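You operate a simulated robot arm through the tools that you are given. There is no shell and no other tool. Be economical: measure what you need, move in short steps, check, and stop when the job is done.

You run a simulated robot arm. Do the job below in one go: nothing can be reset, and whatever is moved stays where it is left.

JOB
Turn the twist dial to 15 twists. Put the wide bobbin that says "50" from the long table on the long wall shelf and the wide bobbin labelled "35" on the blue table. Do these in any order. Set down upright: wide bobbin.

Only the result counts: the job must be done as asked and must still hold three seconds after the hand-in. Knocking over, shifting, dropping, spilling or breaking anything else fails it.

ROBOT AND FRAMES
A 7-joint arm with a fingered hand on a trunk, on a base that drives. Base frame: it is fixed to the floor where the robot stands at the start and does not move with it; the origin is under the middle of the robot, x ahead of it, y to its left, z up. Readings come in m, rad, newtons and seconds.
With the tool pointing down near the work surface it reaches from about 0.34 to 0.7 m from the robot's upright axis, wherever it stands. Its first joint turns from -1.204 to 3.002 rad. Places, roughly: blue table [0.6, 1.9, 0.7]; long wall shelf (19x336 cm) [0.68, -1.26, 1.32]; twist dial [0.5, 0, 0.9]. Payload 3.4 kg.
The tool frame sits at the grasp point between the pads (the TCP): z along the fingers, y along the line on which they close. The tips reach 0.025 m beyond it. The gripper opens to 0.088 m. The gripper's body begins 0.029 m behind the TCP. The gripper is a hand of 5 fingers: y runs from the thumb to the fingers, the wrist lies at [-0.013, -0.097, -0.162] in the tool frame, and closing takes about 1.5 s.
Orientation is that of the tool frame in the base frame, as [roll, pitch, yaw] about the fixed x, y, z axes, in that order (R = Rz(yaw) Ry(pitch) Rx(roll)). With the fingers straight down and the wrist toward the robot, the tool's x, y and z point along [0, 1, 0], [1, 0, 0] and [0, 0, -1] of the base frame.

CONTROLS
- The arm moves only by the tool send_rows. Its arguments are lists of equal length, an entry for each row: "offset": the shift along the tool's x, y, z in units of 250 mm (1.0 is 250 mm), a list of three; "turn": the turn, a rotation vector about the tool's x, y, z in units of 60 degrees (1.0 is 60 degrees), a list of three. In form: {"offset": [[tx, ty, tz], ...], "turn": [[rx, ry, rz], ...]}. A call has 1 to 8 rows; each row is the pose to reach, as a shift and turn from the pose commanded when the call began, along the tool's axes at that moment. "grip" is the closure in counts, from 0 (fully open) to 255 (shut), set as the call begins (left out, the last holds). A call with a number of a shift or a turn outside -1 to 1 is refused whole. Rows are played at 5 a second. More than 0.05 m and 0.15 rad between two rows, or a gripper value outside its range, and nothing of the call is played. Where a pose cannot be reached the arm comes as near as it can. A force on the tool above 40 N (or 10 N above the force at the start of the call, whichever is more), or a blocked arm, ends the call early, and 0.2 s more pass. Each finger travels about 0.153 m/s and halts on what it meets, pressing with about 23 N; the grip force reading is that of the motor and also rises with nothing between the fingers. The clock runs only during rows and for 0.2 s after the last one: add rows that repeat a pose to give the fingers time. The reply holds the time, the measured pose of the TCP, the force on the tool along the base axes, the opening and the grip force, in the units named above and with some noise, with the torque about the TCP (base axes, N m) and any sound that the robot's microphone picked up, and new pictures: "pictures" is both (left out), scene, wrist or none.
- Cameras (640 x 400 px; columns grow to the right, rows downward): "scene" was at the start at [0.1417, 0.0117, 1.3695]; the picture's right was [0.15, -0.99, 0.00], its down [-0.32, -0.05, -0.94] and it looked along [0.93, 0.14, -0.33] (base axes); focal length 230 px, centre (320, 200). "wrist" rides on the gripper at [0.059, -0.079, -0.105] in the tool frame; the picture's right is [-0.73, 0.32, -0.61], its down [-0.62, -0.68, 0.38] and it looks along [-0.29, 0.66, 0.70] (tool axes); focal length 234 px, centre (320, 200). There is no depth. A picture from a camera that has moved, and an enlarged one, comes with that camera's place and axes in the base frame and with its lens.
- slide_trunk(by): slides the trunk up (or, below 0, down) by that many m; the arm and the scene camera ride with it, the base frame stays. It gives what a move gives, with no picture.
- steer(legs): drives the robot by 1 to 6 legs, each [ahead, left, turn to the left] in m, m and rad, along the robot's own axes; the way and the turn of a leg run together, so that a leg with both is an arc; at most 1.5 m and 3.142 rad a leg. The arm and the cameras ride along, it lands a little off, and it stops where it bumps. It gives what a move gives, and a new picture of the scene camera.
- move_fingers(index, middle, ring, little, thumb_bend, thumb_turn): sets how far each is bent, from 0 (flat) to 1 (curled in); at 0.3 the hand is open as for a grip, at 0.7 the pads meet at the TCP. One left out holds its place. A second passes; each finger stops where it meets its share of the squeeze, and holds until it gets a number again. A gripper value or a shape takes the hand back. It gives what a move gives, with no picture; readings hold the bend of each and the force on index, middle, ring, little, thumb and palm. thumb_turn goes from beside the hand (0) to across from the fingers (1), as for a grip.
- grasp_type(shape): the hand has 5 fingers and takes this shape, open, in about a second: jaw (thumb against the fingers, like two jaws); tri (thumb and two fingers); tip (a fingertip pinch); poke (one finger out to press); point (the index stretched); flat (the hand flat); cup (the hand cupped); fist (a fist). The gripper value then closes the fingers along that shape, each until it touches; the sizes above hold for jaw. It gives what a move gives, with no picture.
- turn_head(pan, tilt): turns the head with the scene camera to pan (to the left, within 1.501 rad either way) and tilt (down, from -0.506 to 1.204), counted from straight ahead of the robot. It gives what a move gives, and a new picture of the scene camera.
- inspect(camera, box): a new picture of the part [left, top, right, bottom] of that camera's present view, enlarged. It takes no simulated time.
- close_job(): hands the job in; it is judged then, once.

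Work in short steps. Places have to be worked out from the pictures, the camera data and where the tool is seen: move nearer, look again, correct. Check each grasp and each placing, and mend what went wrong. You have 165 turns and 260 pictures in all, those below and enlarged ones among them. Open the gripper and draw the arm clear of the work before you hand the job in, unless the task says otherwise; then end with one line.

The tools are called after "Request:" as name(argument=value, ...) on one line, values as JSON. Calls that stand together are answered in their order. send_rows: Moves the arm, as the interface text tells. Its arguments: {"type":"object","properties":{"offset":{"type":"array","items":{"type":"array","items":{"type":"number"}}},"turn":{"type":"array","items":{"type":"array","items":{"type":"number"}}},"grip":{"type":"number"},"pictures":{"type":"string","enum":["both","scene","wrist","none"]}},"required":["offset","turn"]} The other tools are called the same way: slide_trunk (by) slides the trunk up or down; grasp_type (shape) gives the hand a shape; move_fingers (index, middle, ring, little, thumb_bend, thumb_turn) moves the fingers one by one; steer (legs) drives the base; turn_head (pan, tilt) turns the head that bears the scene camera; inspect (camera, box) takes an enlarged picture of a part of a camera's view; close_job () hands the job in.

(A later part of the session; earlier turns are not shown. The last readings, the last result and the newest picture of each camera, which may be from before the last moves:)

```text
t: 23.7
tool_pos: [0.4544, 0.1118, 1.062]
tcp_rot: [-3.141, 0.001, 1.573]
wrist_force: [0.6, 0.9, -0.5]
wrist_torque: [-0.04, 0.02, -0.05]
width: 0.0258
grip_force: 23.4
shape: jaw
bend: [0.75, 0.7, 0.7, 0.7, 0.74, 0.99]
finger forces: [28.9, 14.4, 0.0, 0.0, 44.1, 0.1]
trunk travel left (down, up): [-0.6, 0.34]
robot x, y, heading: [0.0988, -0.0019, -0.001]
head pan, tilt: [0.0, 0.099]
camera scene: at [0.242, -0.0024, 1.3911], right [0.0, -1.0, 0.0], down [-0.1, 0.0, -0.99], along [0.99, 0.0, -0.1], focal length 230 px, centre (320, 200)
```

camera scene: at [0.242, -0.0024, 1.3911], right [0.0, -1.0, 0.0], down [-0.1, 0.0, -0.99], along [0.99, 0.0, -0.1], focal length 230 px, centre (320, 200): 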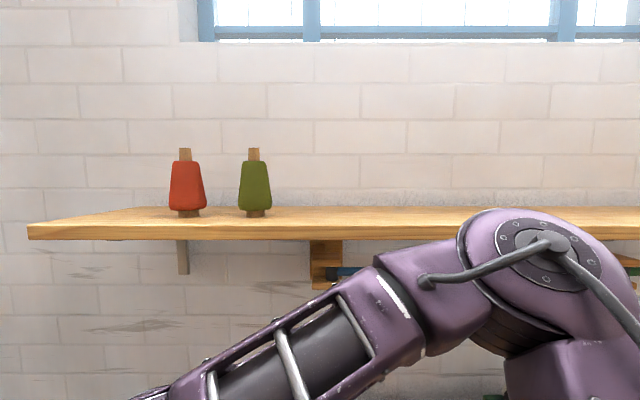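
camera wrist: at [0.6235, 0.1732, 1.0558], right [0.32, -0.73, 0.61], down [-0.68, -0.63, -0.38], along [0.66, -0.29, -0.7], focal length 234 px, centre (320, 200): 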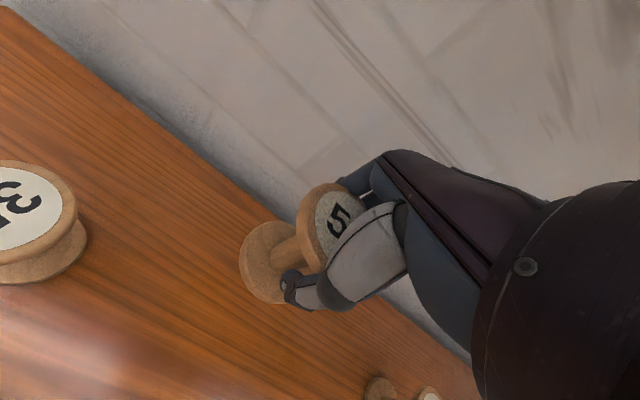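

The shelf top is around 1.32 with its front edge near x=0.57; it is free to the right of the green spool. I back off 0.12 m, then raise the trunk and look.

Request:
steer(legs=[[-0.12, 0, 0]])

Request:
slide_trunk(by=0.33)

Request:
turn_head(pan=0.0, tilt=0.6)

```text
t: 25.0
tool_pos: [0.3344, 0.1119, 1.063]
tcp_rot: [3.142, 0.001, 1.573]
wrist_force: [-0.2, -0.4, -0.2]
wrist_torque: [0.01, 0.0, 0.03]
width: 0.0259
grip_force: 23.2
shape: jaw
bend: [0.75, 0.7, 0.7, 0.7, 0.74, 0.99]
finger forces: [29.1, 14.3, 0.0, 0.0, 44.1, 0.0]
trunk travel left (down, up): [-0.6, 0.34]
robot x, y, heading: [-0.0177, 0.0016, 0.001]
head pan, tilt: [0.0, 0.099]
camera scene: at [0.1223, -0.0024, 1.3913], right [0.0, -1.0, 0.0], down [-0.1, 0.0, -1.0], along [1.0, 0.0, -0.1], focal length 230 px, centre (320, 200)
```

scene: 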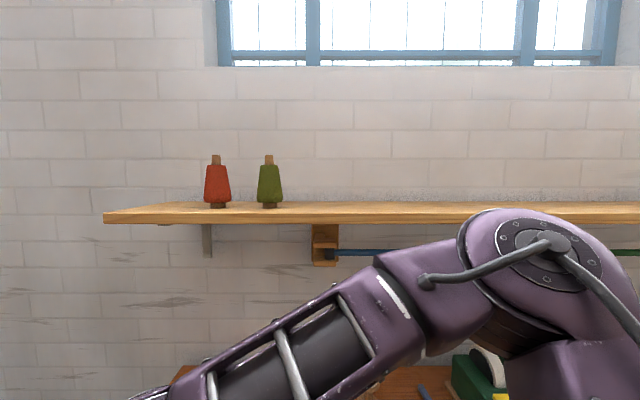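

```text
t: 28.2
tool_pos: [0.3357, 0.1113, 1.3915]
tcp_rot: [-3.141, 0.001, 1.572]
wrist_force: [-0.7, -0.1, -0.9]
wrist_torque: [0.03, -0.01, -0.02]
width: 0.0261
grip_force: 22.9
shape: jaw
bend: [0.75, 0.7, 0.7, 0.7, 0.74, 0.99]
finger forces: [29.1, 14.4, 0.0, 0.1, 44.1, 0.1]
trunk travel left (down, up): [-0.93, 0.01]
robot x, y, heading: [-0.0179, -0.0003, 0.004]
head pan, tilt: [0.0, 0.099]
```

```text
t: 29.1
tool_pos: [0.3355, 0.1125, 1.3923]
tcp_rot: [3.14, 0.0, 1.573]
wrist_force: [0.1, -0.2, -0.5]
wrist_torque: [0.01, -0.03, -0.01]
width: 0.0257
grip_force: 23.3
shape: jaw
bend: [0.75, 0.7, 0.7, 0.7, 0.74, 0.99]
finger forces: [28.9, 14.5, 0.1, 0.0, 43.9, 0.1]
trunk travel left (down, up): [-0.93, 0.01]
robot x, y, heading: [-0.019, 0.0041, 0.0]
head pan, tilt: [0.0, 0.6]
camera scene: at [0.1192, -0.0024, 1.6752], right [0.0, -1.0, 0.0], down [-0.56, 0.0, -0.83], along [0.83, 0.0, -0.56], focal length 230 px, centre (320, 200)
```

scene: 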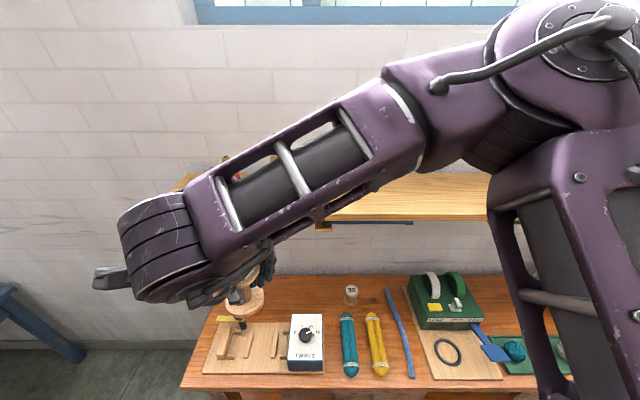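

Shelf top works out at z≈1.323, x from 0.595 to 0.785. I raise the hand a little and move in front of a free spot at y≈-0.12.

Request:
send_rows(offset=[[-0.05, 0.06, -0.16], [-0.2, 0.14, -0.24], [-0.38, 0.22, -0.26], [-0.56, 0.3, -0.26], [-0.74, 0.38, -0.26], [-0.92, 0.46, -0.26]], turn=[[0, 0, 0], [0, 0, 0], [0, 0, 0], [0, 0, 0], [0, 0, 0], [0, 0, 0]])

```text
t: 30.5
tool_pos: [0.4499, -0.1222, 1.4562]
tcp_rot: [3.141, -0.001, 1.573]
wrist_force: [-0.5, -0.3, -0.5]
wrist_torque: [0.0, -0.03, 0.01]
width: 0.0257
grip_force: 22.7
shape: jaw
bend: [0.75, 0.7, 0.7, 0.7, 0.74, 0.99]
finger forces: [29.0, 14.8, 0.0, 0.0, 44.0, 0.0]
trunk travel left (down, up): [-0.93, 0.01]
robot x, y, heading: [-0.0199, -0.0, 0.0]
head pan, tilt: [0.0, 0.6]
camera scene: at [0.1198, -0.006, 1.675], right [0.0, -1.0, 0.0], down [-0.57, 0.0, -0.82], along [0.82, 0.0, -0.57], focal length 230 px, centre (320, 200)
camera wrist: at [0.3699, -0.0629, 1.5601], right [0.32, -0.73, 0.61], down [-0.68, -0.62, -0.38], along [0.66, -0.29, -0.7], focal length 234 px, centre (320, 200)
```

scene: 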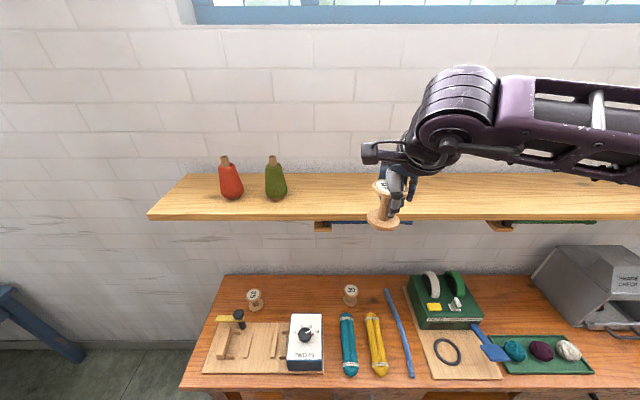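
wrist: 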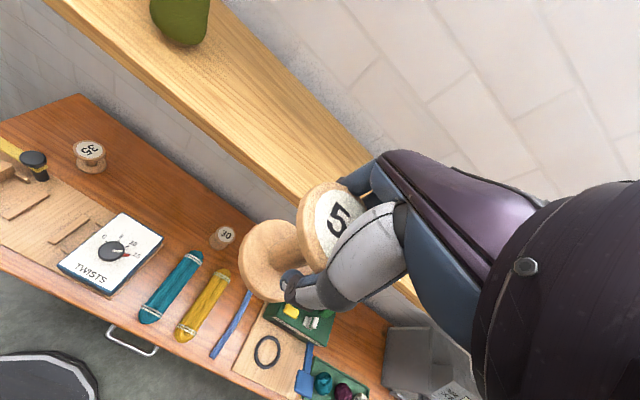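

All clear. I drive ahead 0.09 m to bring the shelf comfortably within reach.

Request:
steer(legs=[[0.09, 0, 0]])

Request:
send_rows(offset=[[0, 0.15, 0], [0, 0.3, 0], [0, 0.45, 0], [0, 0.58, 0]], turn=[[0, 0, 0], [0, 0, 0], [0, 0, 0], [0, 0, 0]])

Request:
inspect(camera="scene", box=[280, 100, 480, 240])

```text
t: 31.6
tool_pos: [0.5345, -0.1179, 1.4571]
tcp_rot: [3.138, -0.001, 1.575]
wrist_force: [-1.1, 0.4, -0.9]
wrist_torque: [-0.01, -0.02, 0.04]
width: 0.0257
grip_force: 23.1
shape: jaw
bend: [0.75, 0.7, 0.7, 0.7, 0.74, 0.99]
finger forces: [29.0, 14.9, 0.0, 0.0, 44.1, 0.0]
trunk travel left (down, up): [-0.93, 0.01]
robot x, y, heading: [0.067, -0.0026, 0.001]
head pan, tilt: [0.0, 0.6]
camera scene: at [0.2046, -0.0028, 1.6755], right [0.0, -1.0, 0.0], down [-0.56, 0.0, -0.83], along [0.83, 0.0, -0.56], focal length 230 px, centre (320, 200)
```

scene: 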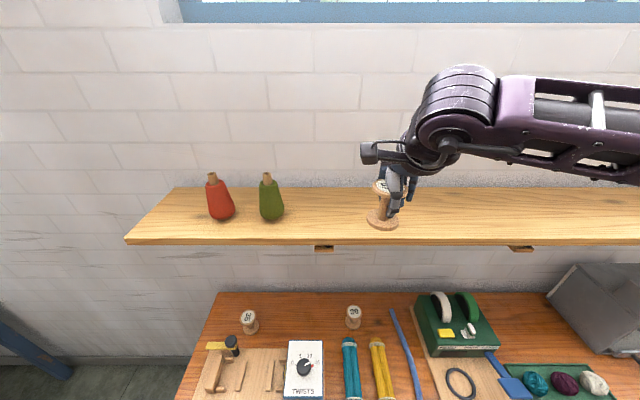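

```text
t: 32.6
tool_pos: [0.6853, -0.1177, 1.4551]
tcp_rot: [-3.141, 0.001, 1.573]
wrist_force: [-0.8, -0.4, -0.6]
wrist_torque: [-0.02, 0.02, 0.03]
width: 0.0257
grip_force: 22.9
shape: jaw
bend: [0.75, 0.7, 0.7, 0.7, 0.74, 0.99]
finger forces: [29.0, 14.6, 0.0, 0.0, 43.9, 0.1]
trunk travel left (down, up): [-0.93, 0.01]
robot x, y, heading: [0.074, 0.0008, -0.0]
head pan, tilt: [0.0, 0.6]
camera scene: at [0.2106, -0.0015, 1.6749], right [0.0, -1.0, 0.0], down [-0.57, 0.0, -0.82], along [0.82, 0.0, -0.57], focal length 230 px, centre (320, 200)
camera wrist: at [0.6057, -0.0583, 1.5605], right [0.32, -0.72, 0.61], down [-0.68, -0.62, -0.38], along [0.66, -0.29, -0.7], focal length 234 px, centre (320, 200)
```

scene: 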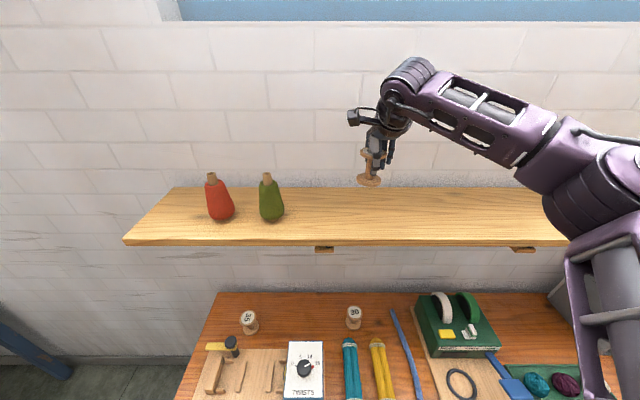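
wrist: 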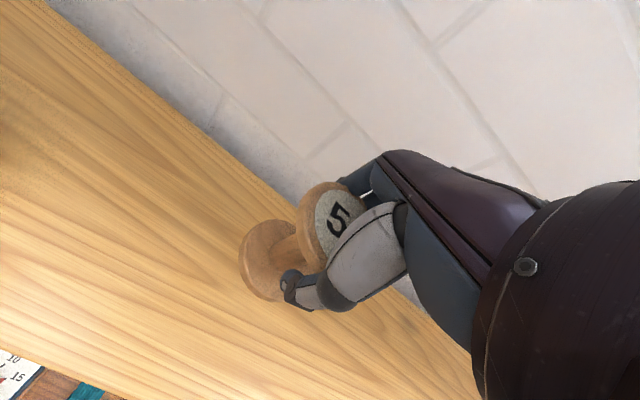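

```text
2.86 times, centred on (380, 170) of scene
camera zoom: at [0.2106, -0.0015, 1.6749], right [0.0, -1.0, 0.0], down [-0.57, 0.0, -0.82], along [0.82, 0.0, -0.57], focal length 658 px, centre (149, 286)
```

zoom: 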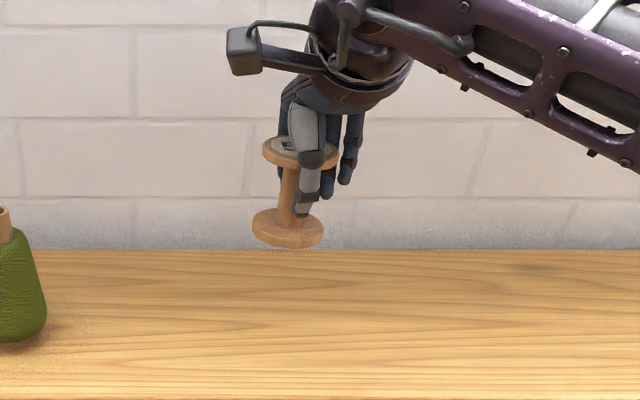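

The bobbin's base is about 0.063 m below the TCP, so touch-down should be near TCP z≈1.386. I descend most of the way.

Request:
send_rows(offset=[[0, 0, 0.08], [0, 0, 0.16], [0, 0, 0.22], [0, 0, 0.24]], turn=[[0, 0, 0], [0, 0, 0], [0, 0, 0], [0, 0, 0]], pictures="none")

Request:
inspect(camera="scene", box=[300, 130, 440, 250])

```text
t: 33.6
tool_pos: [0.685, -0.1191, 1.3951]
tcp_rot: [3.14, 0.0, 1.574]
wrist_force: [-0.4, -0.1, 0.0]
wrist_torque: [-0.01, 0.01, 0.03]
width: 0.0257
grip_force: 23.2
shape: jaw
bend: [0.75, 0.7, 0.7, 0.7, 0.74, 0.99]
finger forces: [29.0, 14.6, 0.0, 0.0, 43.7, 0.0]
trunk travel left (down, up): [-0.93, 0.01]
robot x, y, heading: [0.075, 0.001, 0.001]
head pan, tilt: [0.0, 0.6]
```

```text
3.33 times, centred on (370, 190) of scene
camera zoom: at [0.2094, -0.0028, 1.6751], right [0.0, -1.0, 0.0], down [-0.57, 0.0, -0.82], along [0.82, 0.0, -0.57], focal length 768 px, centre (153, 233)
```

zoom: 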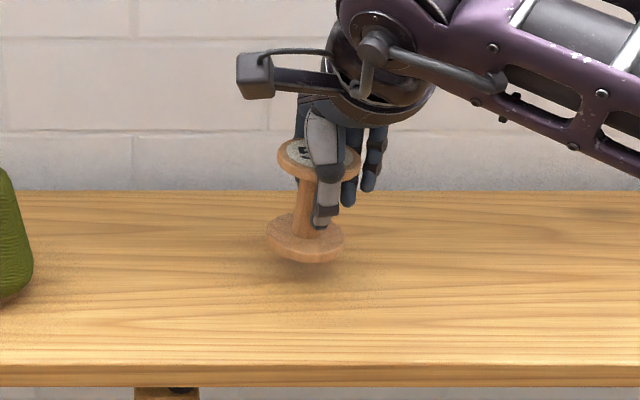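

The base hovers about a centimetre above the shelf (soft shadow). I creep down in 2–3 mm steps, watching the force.

Request:
send_rows(offset=[[0, 0, 0.01], [0, 0, 0.02], [0, 0, 0.028], [0, 0, 0.036]], turn=[[0, 0, 0], [0, 0, 0], [0, 0, 0], [0, 0, 0]], pictures="none")

Request:
inspect(camera="scene", box=[300, 130, 440, 250])

```text
t: 34.6
tool_pos: [0.6838, -0.1182, 1.3859]
tcp_rot: [-3.142, 0.0, 1.571]
wrist_force: [0.1, -0.5, -0.8]
wrist_torque: [-0.04, 0.02, 0.01]
width: 0.0258
grip_force: 22.7
shape: jaw
bend: [0.75, 0.7, 0.7, 0.7, 0.74, 0.99]
finger forces: [29.0, 14.7, 0.0, 0.0, 43.8, 0.1]
trunk travel left (down, up): [-0.93, 0.01]
robot x, y, heading: [0.0729, 0.0025, -0.003]
head pan, tilt: [0.0, 0.6]
```

```text
3.33 times, centred on (370, 190) of scene
camera zoom: at [0.2091, -0.0027, 1.6751], right [0.0, -1.0, 0.0], down [-0.57, 0.0, -0.82], along [0.82, 0.0, -0.57], focal length 768 px, centre (153, 233)
```

zoom: 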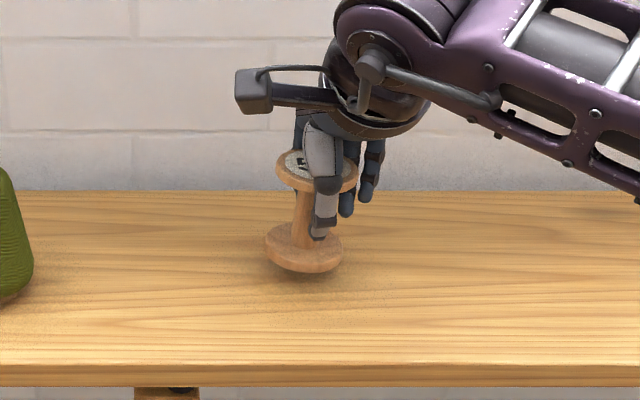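

Still no contact; I continue down in small steps.

Request:
send_rows(offset=[[0, 0, 0.008], [0, 0, 0.016], [0, 0, 0.022], [0, 0, 0.028], [0, 0, 0.034]], turn=[[0, 0, 0], [0, 0, 0], [0, 0, 0], [0, 0, 0], [0, 0, 0]], pictures="none")

Request:
inspect(camera="scene", box=[300, 130, 440, 250])

```text
t: 35.8
tool_pos: [0.6846, -0.1169, 1.3792]
tcp_rot: [-3.142, 0.001, 1.573]
wrist_force: [-0.2, -0.1, -0.3]
wrist_torque: [0.01, 0.0, 0.03]
width: 0.0259
grip_force: 23.4
shape: jaw
bend: [0.75, 0.7, 0.7, 0.7, 0.74, 0.99]
finger forces: [28.9, 14.5, 0.1, 0.1, 43.8, 0.0]
trunk travel left (down, up): [-0.93, 0.01]
robot x, y, heading: [0.0709, -0.0019, 0.001]
head pan, tilt: [0.0, 0.6]
```

```text
3.33 times, centred on (370, 190) of scene
camera zoom: at [0.2092, -0.0027, 1.6751], right [0.0, -1.0, 0.0], down [-0.57, 0.0, -0.82], along [0.82, 0.0, -0.57], focal length 768 px, centre (153, 233)
```

zoom: 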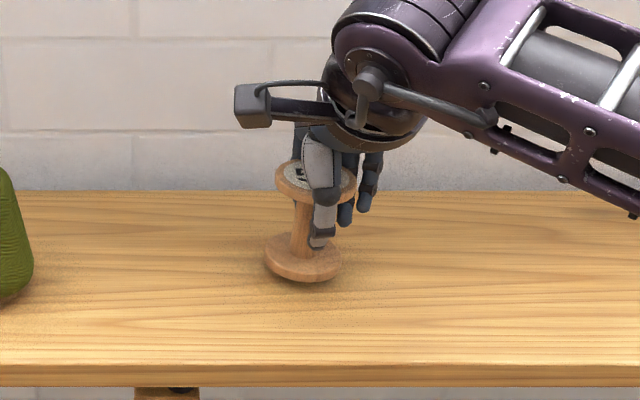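

Shadow nearly closed; still no contact force. A few more millimetres.

Request:
send_rows(offset=[[0, 0, 0.006], [0, 0, 0.012], [0, 0, 0.018], [0, 0, 0.024]], turn=[[0, 0, 0], [0, 0, 0], [0, 0, 0], [0, 0, 0]], pictures="none")

Request:
inspect(camera="scene", box=[300, 130, 440, 250])

```text
t: 36.8
tool_pos: [0.6848, -0.1168, 1.3722]
tcp_rot: [3.141, -0.001, 1.571]
wrist_force: [-0.6, 0.5, -0.3]
wrist_torque: [0.02, 0.0, 0.01]
width: 0.0257
grip_force: 23.0
shape: jaw
bend: [0.75, 0.7, 0.7, 0.7, 0.74, 0.99]
finger forces: [28.9, 14.6, 0.1, 0.0, 43.8, 0.0]
trunk travel left (down, up): [-0.93, 0.01]
robot x, y, heading: [0.0712, 0.0016, -0.0]
head pan, tilt: [0.0, 0.6]
```

```text
3.33 times, centred on (370, 190) of scene
camera zoom: at [0.2092, -0.0027, 1.6751], right [0.0, -1.0, 0.0], down [-0.57, 0.0, -0.82], along [0.82, 0.0, -0.57], focal length 768 px, centre (153, 233)
```

zoom: 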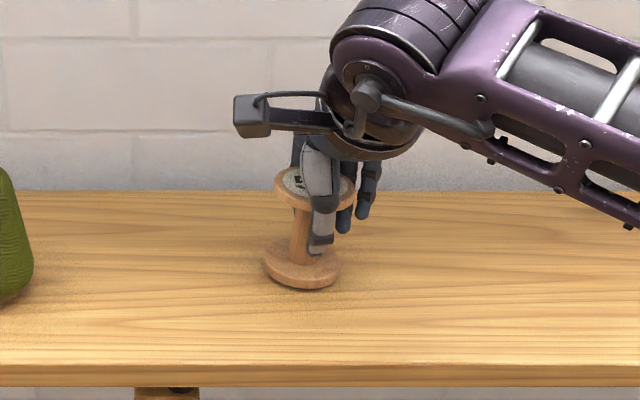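

No contact yet; continuing.

Request:
send_rows(offset=[[0, 0, 0.006], [0, 0, 0.012], [0, 0, 0.018], [0, 0, 0.024]], turn=[[0, 0, 0], [0, 0, 0], [0, 0, 0], [0, 0, 0]], pictures="none")

Request:
inspect(camera="scene", box=[300, 130, 440, 250])

```text
t: 37.8
tool_pos: [0.684, -0.1166, 1.3688]
tcp_rot: [3.137, 0.0, 1.572]
wrist_force: [2.1, 0.4, 12.9]
wrist_torque: [-0.17, -0.23, 0.01]
width: 0.0254
grip_force: 22.8
shape: jaw
bend: [0.75, 0.7, 0.7, 0.7, 0.74, 0.99]
finger forces: [31.2, 16.2, 0.0, 0.0, 44.4, 0.0]
trunk travel left (down, up): [-0.93, 0.01]
robot x, y, heading: [0.0686, 0.0014, -0.002]
head pan, tilt: [0.0, 0.6]
```

```text
3.33 times, centred on (370, 190) of scene
camera zoom: at [0.2068, -0.0015, 1.6755], right [0.0, -1.0, 0.0], down [-0.56, 0.0, -0.83], along [0.83, 0.0, -0.56], focal length 768 px, centre (153, 233)
```

zoom: 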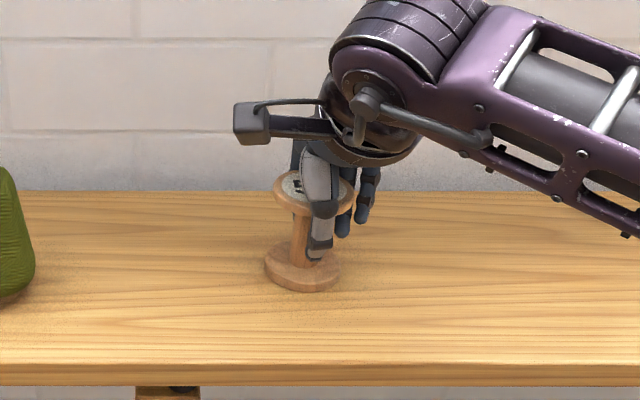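

Contact: 12.9 N at TCP z=1.369. I relieve 1.5 mm and open slowly in place.

Request:
send_rows(offset=[[0, 0, -0.005]], turn=[[0, 0, 0]], pictures="none")

Request:
send_rows(offset=[[0, 0, 0], [0, 0, 0], [0, 0, 0], [0, 0, 0], [0, 0, 0], [0, 0, 0], [0, 0, 0], [0, 0, 0]], turn=[[0, 0, 0], [0, 0, 0], [0, 0, 0], [0, 0, 0], [0, 0, 0], [0, 0, 0], [0, 0, 0], [0, 0, 0]], grip=0)

Request:
inspect(camera="scene", box=[300, 130, 440, 250])

```text
t: 38.2
tool_pos: [0.6827, -0.1175, 1.3696]
tcp_rot: [3.139, 0.0, 1.571]
wrist_force: [1.6, 0.8, 11.8]
wrist_torque: [-0.18, -0.19, 0.06]
width: 0.0252
grip_force: 23.2
shape: jaw
bend: [0.75, 0.7, 0.7, 0.7, 0.74, 0.99]
finger forces: [31.2, 16.0, 0.0, 0.0, 44.1, 0.1]
trunk travel left (down, up): [-0.93, 0.01]
robot x, y, heading: [0.0713, 0.0024, -0.001]
head pan, tilt: [0.0, 0.6]
```

```text
t: 40.0
tool_pos: [0.683, -0.1176, 1.3694]
tcp_rot: [3.14, -0.001, 1.573]
wrist_force: [-2.1, 0.9, 3.2]
wrist_torque: [-0.01, 0.08, 0.01]
width: 0.0882
grip_force: 0.0
shape: jaw
bend: [0.3, 0.3, 0.3, 0.3, 0.3, 0.97]
finger forces: [0.0, 0.1, 0.0, 0.0, 3.9, 0.0]
trunk travel left (down, up): [-0.93, 0.01]
robot x, y, heading: [0.0719, -0.0015, -0.004]
head pan, tilt: [0.0, 0.6]
camera scene: at [0.2072, -0.0025, 1.6752], right [0.0, -1.0, 0.0], down [-0.56, 0.0, -0.83], along [0.83, 0.0, -0.56], focal length 230 px, centre (320, 200)
camera wrist: at [0.6026, -0.0589, 1.4733], right [0.32, -0.73, 0.61], down [-0.68, -0.62, -0.38], along [0.66, -0.29, -0.69], focal length 234 px, centre (320, 200)
```

scene: 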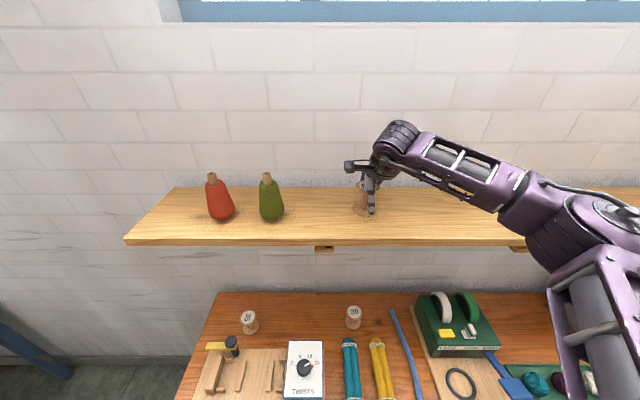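
wrist: 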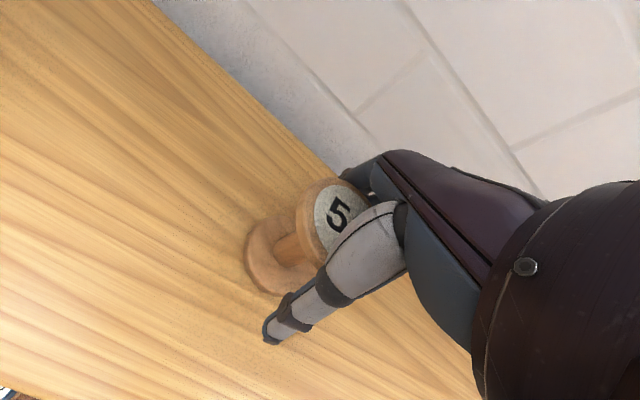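

```text
3.33 times, centred on (370, 190) of scene
camera zoom: at [0.2072, -0.0025, 1.6752], right [0.0, -1.0, 0.0], down [-0.56, 0.0, -0.83], along [0.83, 0.0, -0.56], focal length 768 px, centre (153, 233)
```

zoom: 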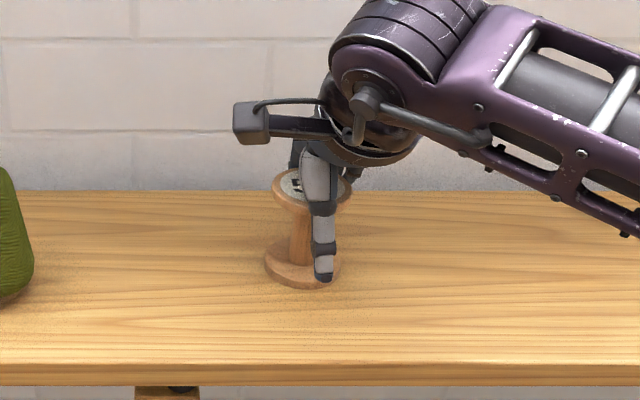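

Bobbin stands on the shelf, the thumb lightly touching the flange (3.9 N). I shift 6 mm toward the robot to relieve it before rising.

Request:
send_rows(offset=[[0, -0.012, 0], [0, -0.024, 0]], turn=[[0, 0, 0], [0, 0, 0]], pictures="wrist")

```text
t: 40.6
tool_pos: [0.6788, -0.1174, 1.3693]
tcp_rot: [3.141, 0.001, 1.57]
wrist_force: [1.5, -0.1, 2.4]
wrist_torque: [0.01, 0.03, 0.01]
width: 0.0882
grip_force: 0.0
shape: jaw
bend: [0.29, 0.3, 0.3, 0.3, 0.3, 0.97]
finger forces: [2.3, 0.1, 0.1, 0.1, 1.7, 0.1]
trunk travel left (down, up): [-0.93, 0.01]
robot x, y, heading: [0.0704, 0.0007, -0.003]
head pan, tilt: [0.0, 0.6]
camera wrist: at [0.598, -0.059, 1.4728], right [0.32, -0.73, 0.61], down [-0.68, -0.62, -0.38], along [0.66, -0.29, -0.7], focal length 234 px, centre (320, 200)
```

wrist: 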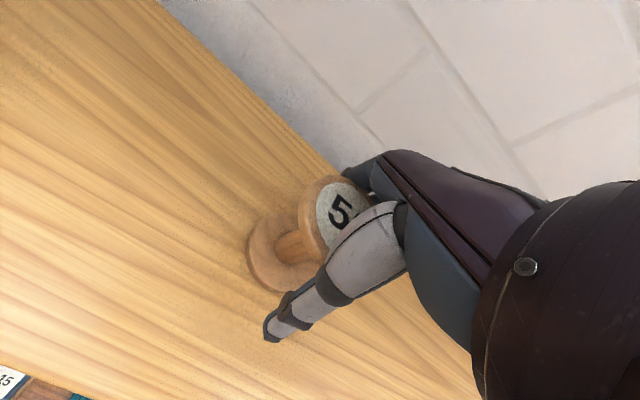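

Both index and thumb touch lightly — a snug fit. I straighten the fingers and thumb a bit to widen the hand before rising.

Request:
move_fingers(index=0.15, middle=0.15, ring=0.15, little=0.15, thumb_bend=0.12)

Request:
inspect(camera="wrist", box=[200, 100, 440, 340])

```text
t: 41.6
tool_pos: [0.6783, -0.1182, 1.3679]
tcp_rot: [3.141, 0.0, 1.571]
wrist_force: [0.8, 0.3, -0.1]
wrist_torque: [0.02, -0.02, 0.02]
width: 0.114
grip_force: 0.1
shape: fingers
bend: [0.15, 0.15, 0.15, 0.15, 0.12, 0.97]
finger forces: [0.1, 0.0, 0.0, 0.0, 0.0, 0.1]
trunk travel left (down, up): [-0.93, 0.01]
robot x, y, heading: [0.0709, 0.0016, -0.001]
head pan, tilt: [0.0, 0.6]
```

```text
1.67 times, centred on (320, 220) of wrist
camera zoom: at [0.5981, -0.0591, 1.4727], right [0.32, -0.73, 0.61], down [-0.68, -0.62, -0.38], along [0.66, -0.29, -0.7], focal length 390 px, centre (320, 167)
```

zoom: 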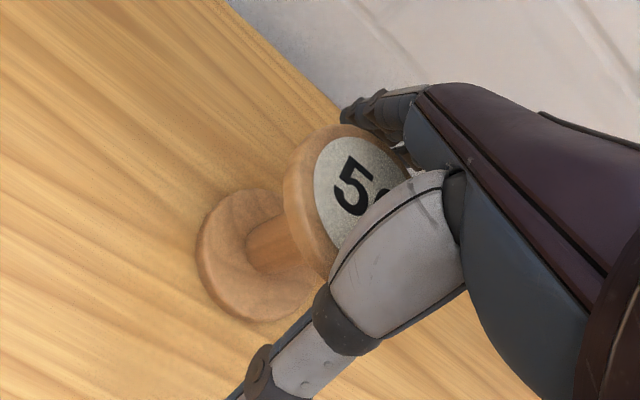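

All contact forces are zero now. I rise straight up 10 cm.

Request:
send_rows(offset=[[0, 0, -0.05], [0, 0, -0.12], [0, 0, -0.24], [0, 0, -0.4]], turn=[[0, 0, 0], [0, 0, 0], [0, 0, 0], [0, 0, 0]])

```text
t: 42.6
tool_pos: [0.6776, -0.1171, 1.4684]
tcp_rot: [3.141, 0.001, 1.573]
wrist_force: [-0.8, 0.6, -0.3]
wrist_torque: [-0.01, 0.0, 0.05]
width: 0.1141
grip_force: 0.1
shape: fingers
bend: [0.15, 0.15, 0.15, 0.15, 0.12, 0.97]
finger forces: [0.0, 0.0, 0.1, 0.0, 0.0, 0.1]
trunk travel left (down, up): [-0.93, 0.01]
robot x, y, heading: [0.0714, -0.0001, -0.002]
head pan, tilt: [0.0, 0.6]
camera scene: at [0.2075, -0.0014, 1.6752], right [0.0, -1.0, 0.0], down [-0.56, 0.0, -0.83], along [0.83, 0.0, -0.56], focal length 230 px, centre (320, 200)
camera wrist: at [0.5967, -0.058, 1.5731], right [0.32, -0.72, 0.61], down [-0.68, -0.62, -0.38], along [0.66, -0.29, -0.69], focal length 234 px, centre (320, 200)
```

scene: 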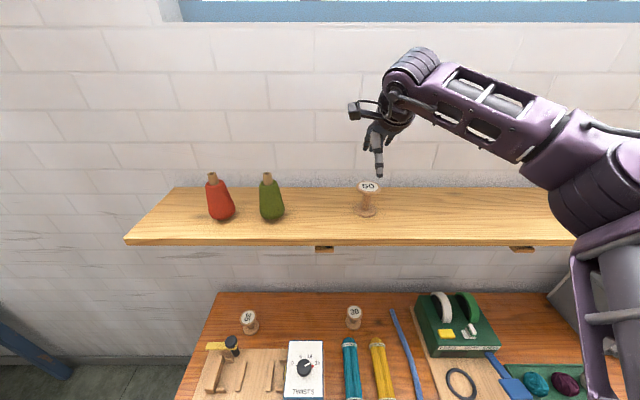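
wrist: 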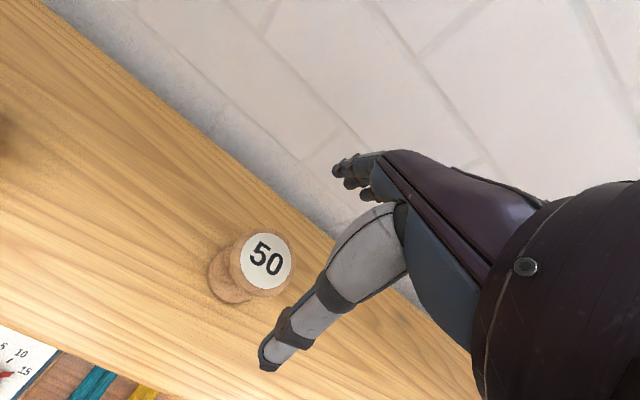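

50 stands upright on the shelf. I retract the arm, back off, and lower the trunk.

Request:
send_rows(offset=[[0, -0.19, 0], [0, -0.38, 0], [0, -0.57, 0], [0, -0.76, 0], [0, -0.92, 0]], turn=[[0, 0, 0], [0, 0, 0], [0, 0, 0], [0, 0, 0], [0, 0, 0]], pictures="none")

Request:
steer(legs=[[-0.09, 0, 0]])

Request:
slide_trunk(by=-0.33)

Request:
turn_head(pan=0.2, tilt=0.7)

```text
t: 43.8
tool_pos: [0.4447, -0.1196, 1.4677]
tcp_rot: [3.141, 0.001, 1.572]
wrist_force: [-1.4, -0.7, -0.7]
wrist_torque: [-0.04, 0.0, 0.0]
width: 0.1143
grip_force: 0.1
shape: fingers
bend: [0.15, 0.15, 0.15, 0.15, 0.12, 0.97]
finger forces: [0.0, 0.0, 0.0, 0.0, 0.0, 0.0]
trunk travel left (down, up): [-0.93, 0.01]
robot x, y, heading: [0.0667, -0.0007, 0.003]
head pan, tilt: [0.0, 0.6]
```

```text
t: 45.0
tool_pos: [0.3612, -0.1187, 1.4664]
tcp_rot: [-3.14, 0.001, 1.569]
wrist_force: [-0.1, 0.7, 0.5]
wrist_torque: [-0.02, 0.0, -0.03]
width: 0.1141
grip_force: 0.1
shape: fingers
bend: [0.15, 0.15, 0.15, 0.15, 0.12, 0.97]
finger forces: [0.0, 0.0, 0.0, 0.1, 0.0, 0.1]
trunk travel left (down, up): [-0.93, 0.01]
robot x, y, heading: [-0.0214, 0.0004, -0.002]
head pan, tilt: [0.0, 0.6]
camera scene: at [0.1225, -0.0029, 1.6747], right [0.0, -1.0, 0.0], down [-0.57, 0.0, -0.82], along [0.82, 0.0, -0.57], focal length 230 px, centre (320, 200)
```

scene: 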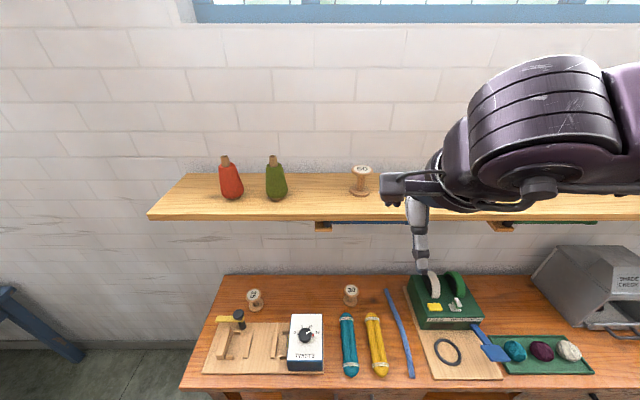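

```text
t: 48.2
tool_pos: [0.3585, -0.1191, 1.1367]
tcp_rot: [3.141, 0.0, 1.571]
wrist_force: [0.2, 0.0, 0.1]
wrist_torque: [0.0, 0.0, -0.02]
width: 0.1142
grip_force: 0.1
shape: fingers
bend: [0.15, 0.15, 0.15, 0.15, 0.12, 0.97]
finger forces: [0.0, 0.1, 0.1, 0.1, 0.0, 0.0]
trunk travel left (down, up): [-0.6, 0.34]
robot x, y, heading: [-0.0199, -0.0006, -0.003]
head pan, tilt: [0.0, 0.6]
```

```text
t: 48.9
tool_pos: [0.36, -0.1192, 1.1358]
tcp_rot: [-3.141, 0.001, 1.571]
wrist_force: [0.8, -0.2, 0.6]
wrist_torque: [-0.02, 0.03, -0.01]
width: 0.114
grip_force: 0.0
shape: fingers
bend: [0.15, 0.15, 0.15, 0.15, 0.12, 0.97]
finger forces: [0.0, 0.0, 0.0, 0.0, 0.0, 0.1]
trunk travel left (down, up): [-0.6, 0.34]
robot x, y, heading: [-0.0188, 0.0011, -0.004]
head pan, tilt: [0.201, 0.7]
camera scene: at [0.1137, 0.0142, 1.3365], right [0.2, -0.98, 0.0], down [-0.63, -0.13, -0.77], along [0.75, 0.15, -0.64], focal length 230 px, centre (320, 200)
```

scene: 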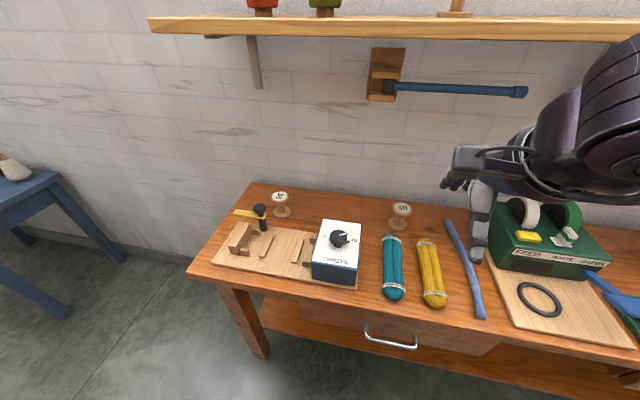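

Now for 35 at roughly (0.66, 0.26). I drive ahead-left so it is well in reach.

Request:
steer(legs=[[0.09, 0.16, 0]])

Request:
send_rows(offset=[[0.18, 0.04, 0], [0.36, 0.08, 0], [0.54, 0.12, 0], [0.7, 0.2, 0.02], [0.8, 0.3, 0.12], [0.84, 0.4, 0.28], [0.86, 0.5, 0.4]], turn=[[0, 0, 0], [0, 0, 0], [0, 0, 0], [0, 0, 0], [0, 0, 0], [0, 0, 0], [0, 0, 0]])

Request:
inspect(camera="wrist", box=[160, 100, 400, 340])

Request:
inspect(camera="scene", box=[220, 120, 400, 260])

```text
t: 50.5
tool_pos: [0.4506, 0.0425, 1.1357]
tcp_rot: [-3.142, -0.001, 1.571]
wrist_force: [0.5, 0.4, 0.5]
wrist_torque: [-0.04, 0.0, 0.0]
width: 0.114
grip_force: 0.1
shape: fingers
bend: [0.15, 0.15, 0.15, 0.15, 0.12, 0.97]
finger forces: [0.0, 0.0, 0.0, 0.1, 0.1, 0.1]
trunk travel left (down, up): [-0.6, 0.34]
robot x, y, heading: [0.0707, 0.1568, -0.001]
head pan, tilt: [0.201, 0.7]
camera scene: at [0.2039, 0.1755, 1.3364], right [0.2, -0.98, 0.0], down [-0.63, -0.13, -0.76], along [0.75, 0.15, -0.64], focal length 230 px, centre (320, 200)
```

scene: 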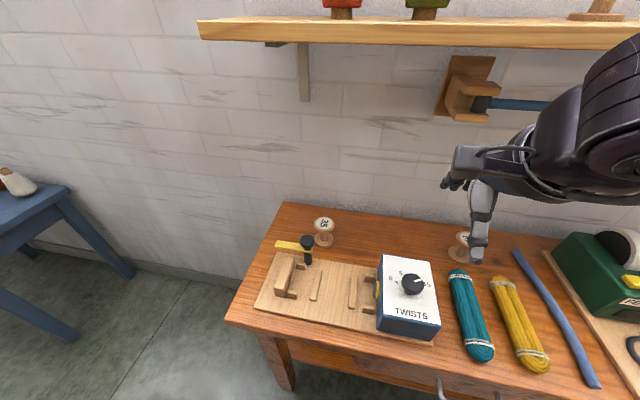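

```text
t: 52.1
tool_pos: [0.5772, 0.2568, 1.0352]
tcp_rot: [-3.141, 0.001, 1.571]
wrist_force: [1.0, -0.4, -0.6]
wrist_torque: [-0.02, 0.02, 0.01]
width: 0.1142
grip_force: 0.2
shape: fingers
bend: [0.15, 0.15, 0.15, 0.15, 0.12, 0.97]
finger forces: [0.1, 0.0, 0.0, 0.0, 0.0, 0.1]
trunk travel left (down, up): [-0.6, 0.34]
robot x, y, heading: [0.0763, 0.1605, -0.005]
head pan, tilt: [0.201, 0.7]
camera scene: at [0.2047, 0.1751, 1.3364], right [0.2, -0.98, 0.0], down [-0.63, -0.13, -0.76], along [0.75, 0.15, -0.64], focal length 230 px, centre (320, 200)
camera wrist: at [0.4965, 0.316, 1.1402], right [0.32, -0.73, 0.61], down [-0.68, -0.62, -0.38], along [0.66, -0.29, -0.7], focal length 234 px, centre (320, 200)
```

scene: 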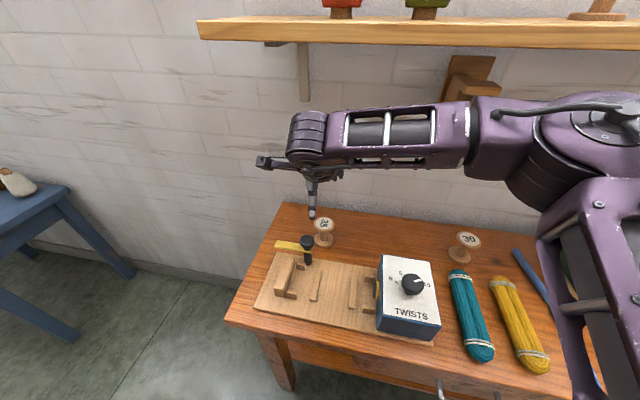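
wrist: 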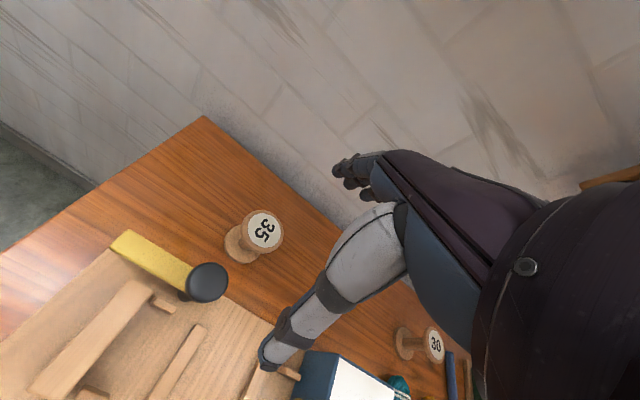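

```text
1.67 times, centred on (280, 220) of wrist
camera zoom: at [0.4965, 0.316, 1.1402], right [0.32, -0.73, 0.61], down [-0.68, -0.62, -0.38], along [0.66, -0.29, -0.7], focal length 390 px, centre (387, 167)
```

zoom: 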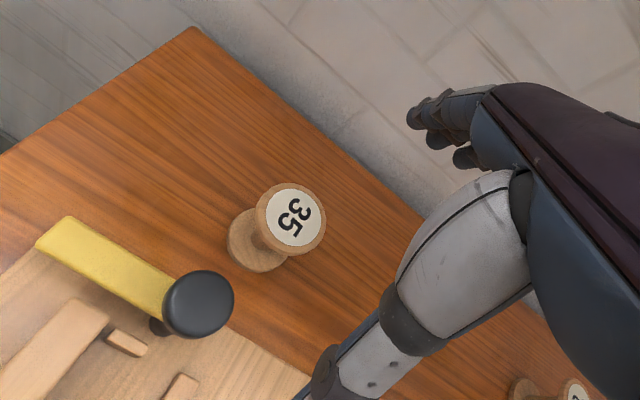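

```text
2.86 times, centred on (310, 190) of scene
camera zoom: at [0.2047, 0.1751, 1.3364], right [0.2, -0.98, 0.0], down [-0.63, -0.13, -0.76], along [0.75, 0.15, -0.64], focal length 658 px, centre (349, 229)
```

zoom: 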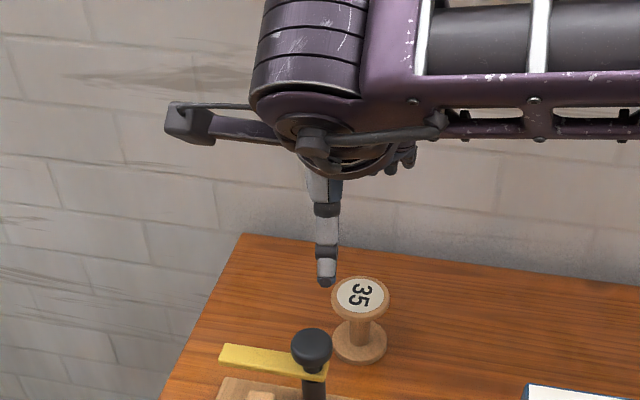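

35's top is at (0.654, 0.254, 0.86). A lever knob sits near (0.562, 0.279, 0.88), so I turn the hand 40° counter-clockwise to keep the thumb clear of it, and hover.

Request:
send_rows(offset=[[-0.002, 0.05, 0.05], [-0.004, 0.1, 0.12], [-0.006, 0.17, 0.19], [-0.009, 0.24, 0.26], [-0.012, 0.308, 0.34], [-0.012, 0.308, 0.38]], turn=[[0, 0, -0.13], [0, 0, -0.26], [0, 0, -0.39], [0, 0, -0.52], [0, 0, -0.667], [0, 0, -0.667]])

Request:
inspect(camera="wrist", box=[180, 120, 420, 360])

Request:
inspect(camera="scene", box=[240, 150, 400, 280])

```text
refused: row 5 steps farther than a row can; nothing moved
```

```text
1.67 times, centred on (300, 240) of wrist
camera zoom: at [0.4965, 0.316, 1.1402], right [0.32, -0.73, 0.61], down [-0.68, -0.62, -0.38], along [0.66, -0.29, -0.7], focal length 390 px, centre (353, 133)
```

zoom: 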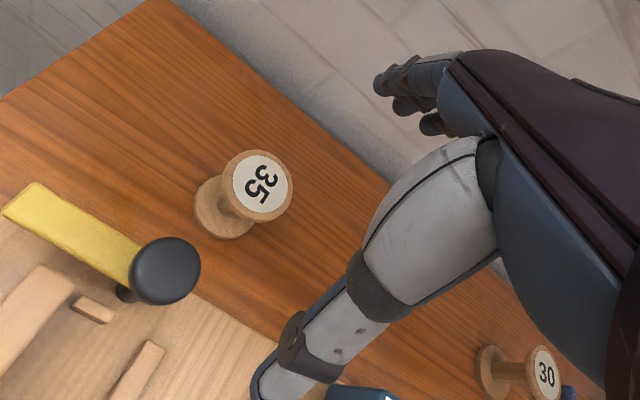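

```text
3.08 times, centred on (320, 215) of scene
camera zoom: at [0.2047, 0.1751, 1.3364], right [0.2, -0.98, 0.0], down [-0.63, -0.13, -0.76], along [0.75, 0.15, -0.64], focal length 709 px, centre (320, 154)
```

zoom: 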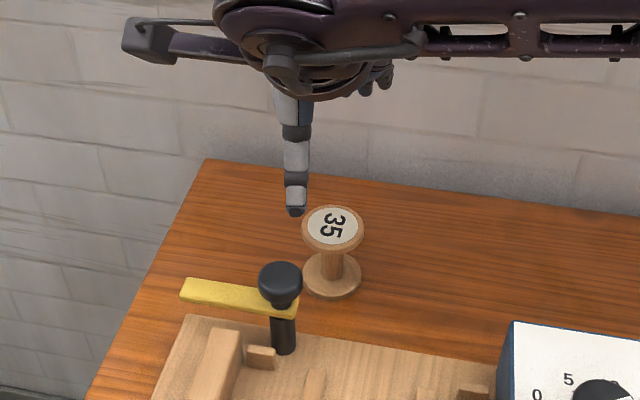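

Row 5 turned slightly too far; I resend with even steps.

Request:
send_rows(offset=[[-0.002, 0.05, 0.06], [-0.004, 0.1, 0.12], [-0.006, 0.16, 0.19], [-0.008, 0.22, 0.26], [-0.01, 0.27, 0.33], [-0.012, 0.308, 0.38]], turn=[[0, 0, -0.111], [0, 0, -0.222], [0, 0, -0.333], [0, 0, -0.444], [0, 0, -0.556], [0, 0, -0.667]])

Request:
inspect(camera="wrist", box=[180, 120, 420, 360])

Request:
inspect(camera="scene", box=[240, 150, 400, 280])

```text
t: 53.5
tool_pos: [0.6525, 0.2546, 0.9419]
tcp_rot: [3.139, 0.001, 2.271]
wrist_force: [-0.2, 0.4, -0.6]
wrist_torque: [0.01, 0.03, -0.03]
width: 0.1141
grip_force: 0.0
shape: fingers
bend: [0.15, 0.15, 0.15, 0.15, 0.12, 0.97]
finger forces: [0.1, 0.0, 0.0, 0.1, 0.0, 0.0]
trunk travel left (down, up): [-0.6, 0.34]
robot x, y, heading: [0.0709, 0.1609, -0.002]
head pan, tilt: [0.201, 0.7]
camera scene: at [0.2041, 0.1748, 1.3364], right [0.2, -0.98, 0.0], down [-0.63, -0.13, -0.76], along [0.75, 0.15, -0.64], focal length 230 px, centre (320, 200)
camera wrist: at [0.5529, 0.2478, 1.0467], right [0.71, -0.35, 0.61], down [-0.12, -0.92, -0.38], along [0.69, 0.2, -0.7], focal length 234 px, centre (320, 200)
```

scene: 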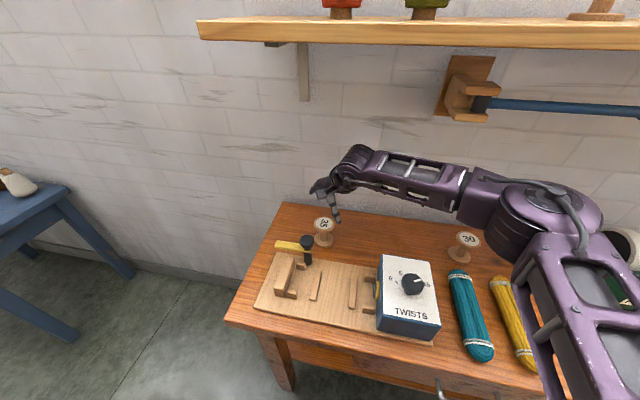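
wrist: 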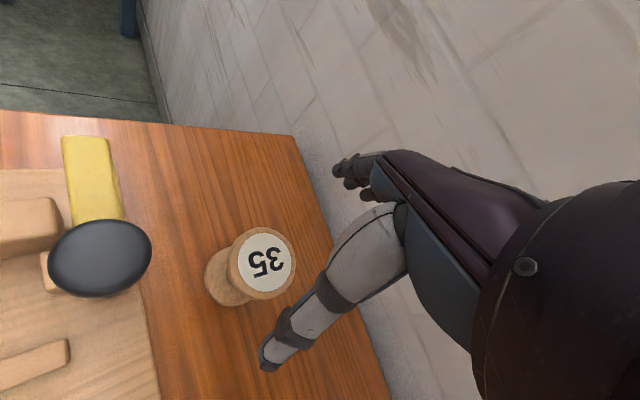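

```text
1.67 times, centred on (300, 240) of wrist
camera zoom: at [0.5529, 0.2478, 1.0467], right [0.71, -0.35, 0.61], down [-0.12, -0.92, -0.38], along [0.69, 0.2, -0.7], focal length 390 px, centre (353, 133)
```

zoom: 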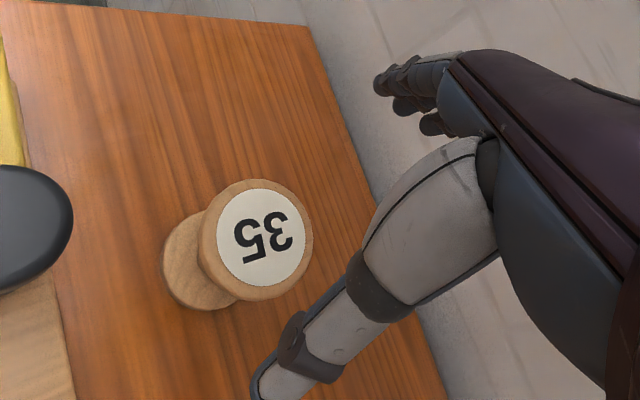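

```text
3.08 times, centred on (320, 215) of scene
camera zoom: at [0.2041, 0.1748, 1.3364], right [0.2, -0.98, 0.0], down [-0.63, -0.13, -0.76], along [0.75, 0.15, -0.64], focal length 709 px, centre (320, 154)
```

zoom: 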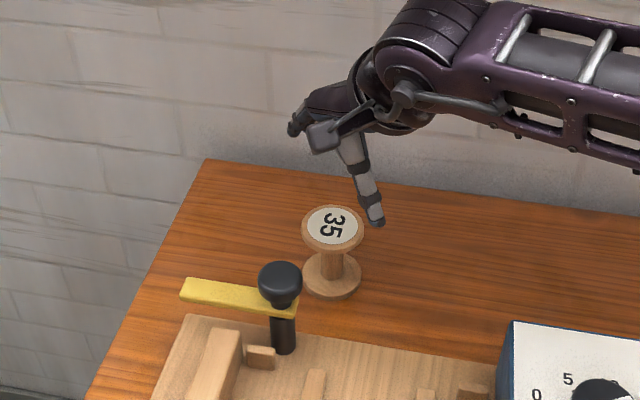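

The wrist ray puts 35's top at (0.650, 0.2545), directly below the TCP. I descend.

Request:
send_rows(offset=[[0, -0.012, 0.12], [0, -0.012, 0.24], [0, -0.012, 0.32], [0, -0.012, 0.368]], turn=[[0, 0, 0], [0, 0, 0], [0, 0, 0], [0, 0, 0]])

Request:
inspect(camera="scene", box=[240, 150, 400, 280])

```text
t: 54.5
tool_pos: [0.6488, 0.2506, 0.8496]
tcp_rot: [3.141, -0.001, 2.272]
wrist_force: [0.7, -0.1, 0.5]
wrist_torque: [0.04, 0.01, 0.04]
width: 0.1141
grip_force: 0.2
shape: fingers
bend: [0.15, 0.15, 0.15, 0.15, 0.12, 0.97]
finger forces: [0.0, 0.1, 0.1, 0.0, 0.0, 0.1]
trunk travel left (down, up): [-0.6, 0.34]
robot x, y, heading: [0.0707, 0.1634, -0.001]
head pan, tilt: [0.201, 0.7]
camera scene: at [0.2037, 0.1749, 1.3365], right [0.2, -0.98, 0.0], down [-0.63, -0.13, -0.76], along [0.75, 0.15, -0.64], focal length 230 px, centre (320, 200)
camera wrist: at [0.5497, 0.2464, 0.9545], right [0.71, -0.35, 0.61], down [-0.12, -0.92, -0.38], along [0.69, 0.2, -0.7], focal length 234 px, centre (320, 200)
```

scene: 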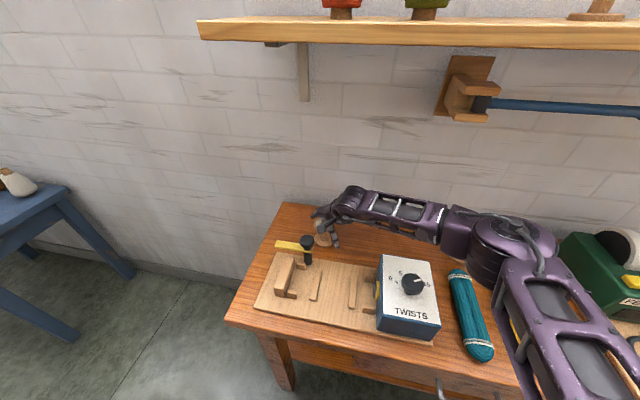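
wrist: 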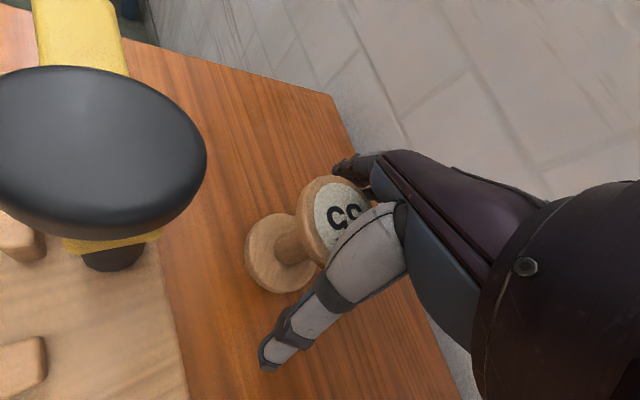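

```text
3.08 times, centred on (320, 215) of scene
camera zoom: at [0.2037, 0.1749, 1.3365], right [0.2, -0.98, 0.0], down [-0.63, -0.13, -0.76], along [0.75, 0.15, -0.64], focal length 709 px, centre (320, 154)
```

zoom: 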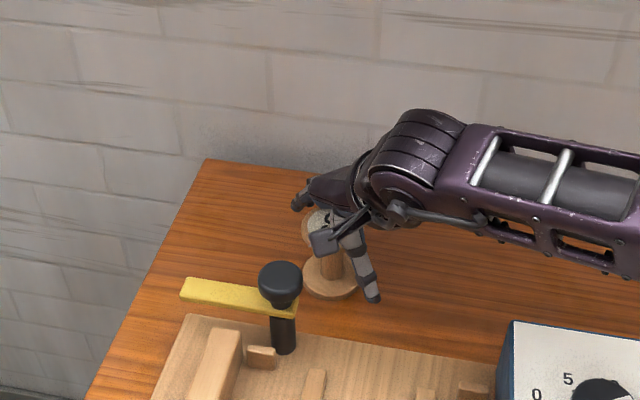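

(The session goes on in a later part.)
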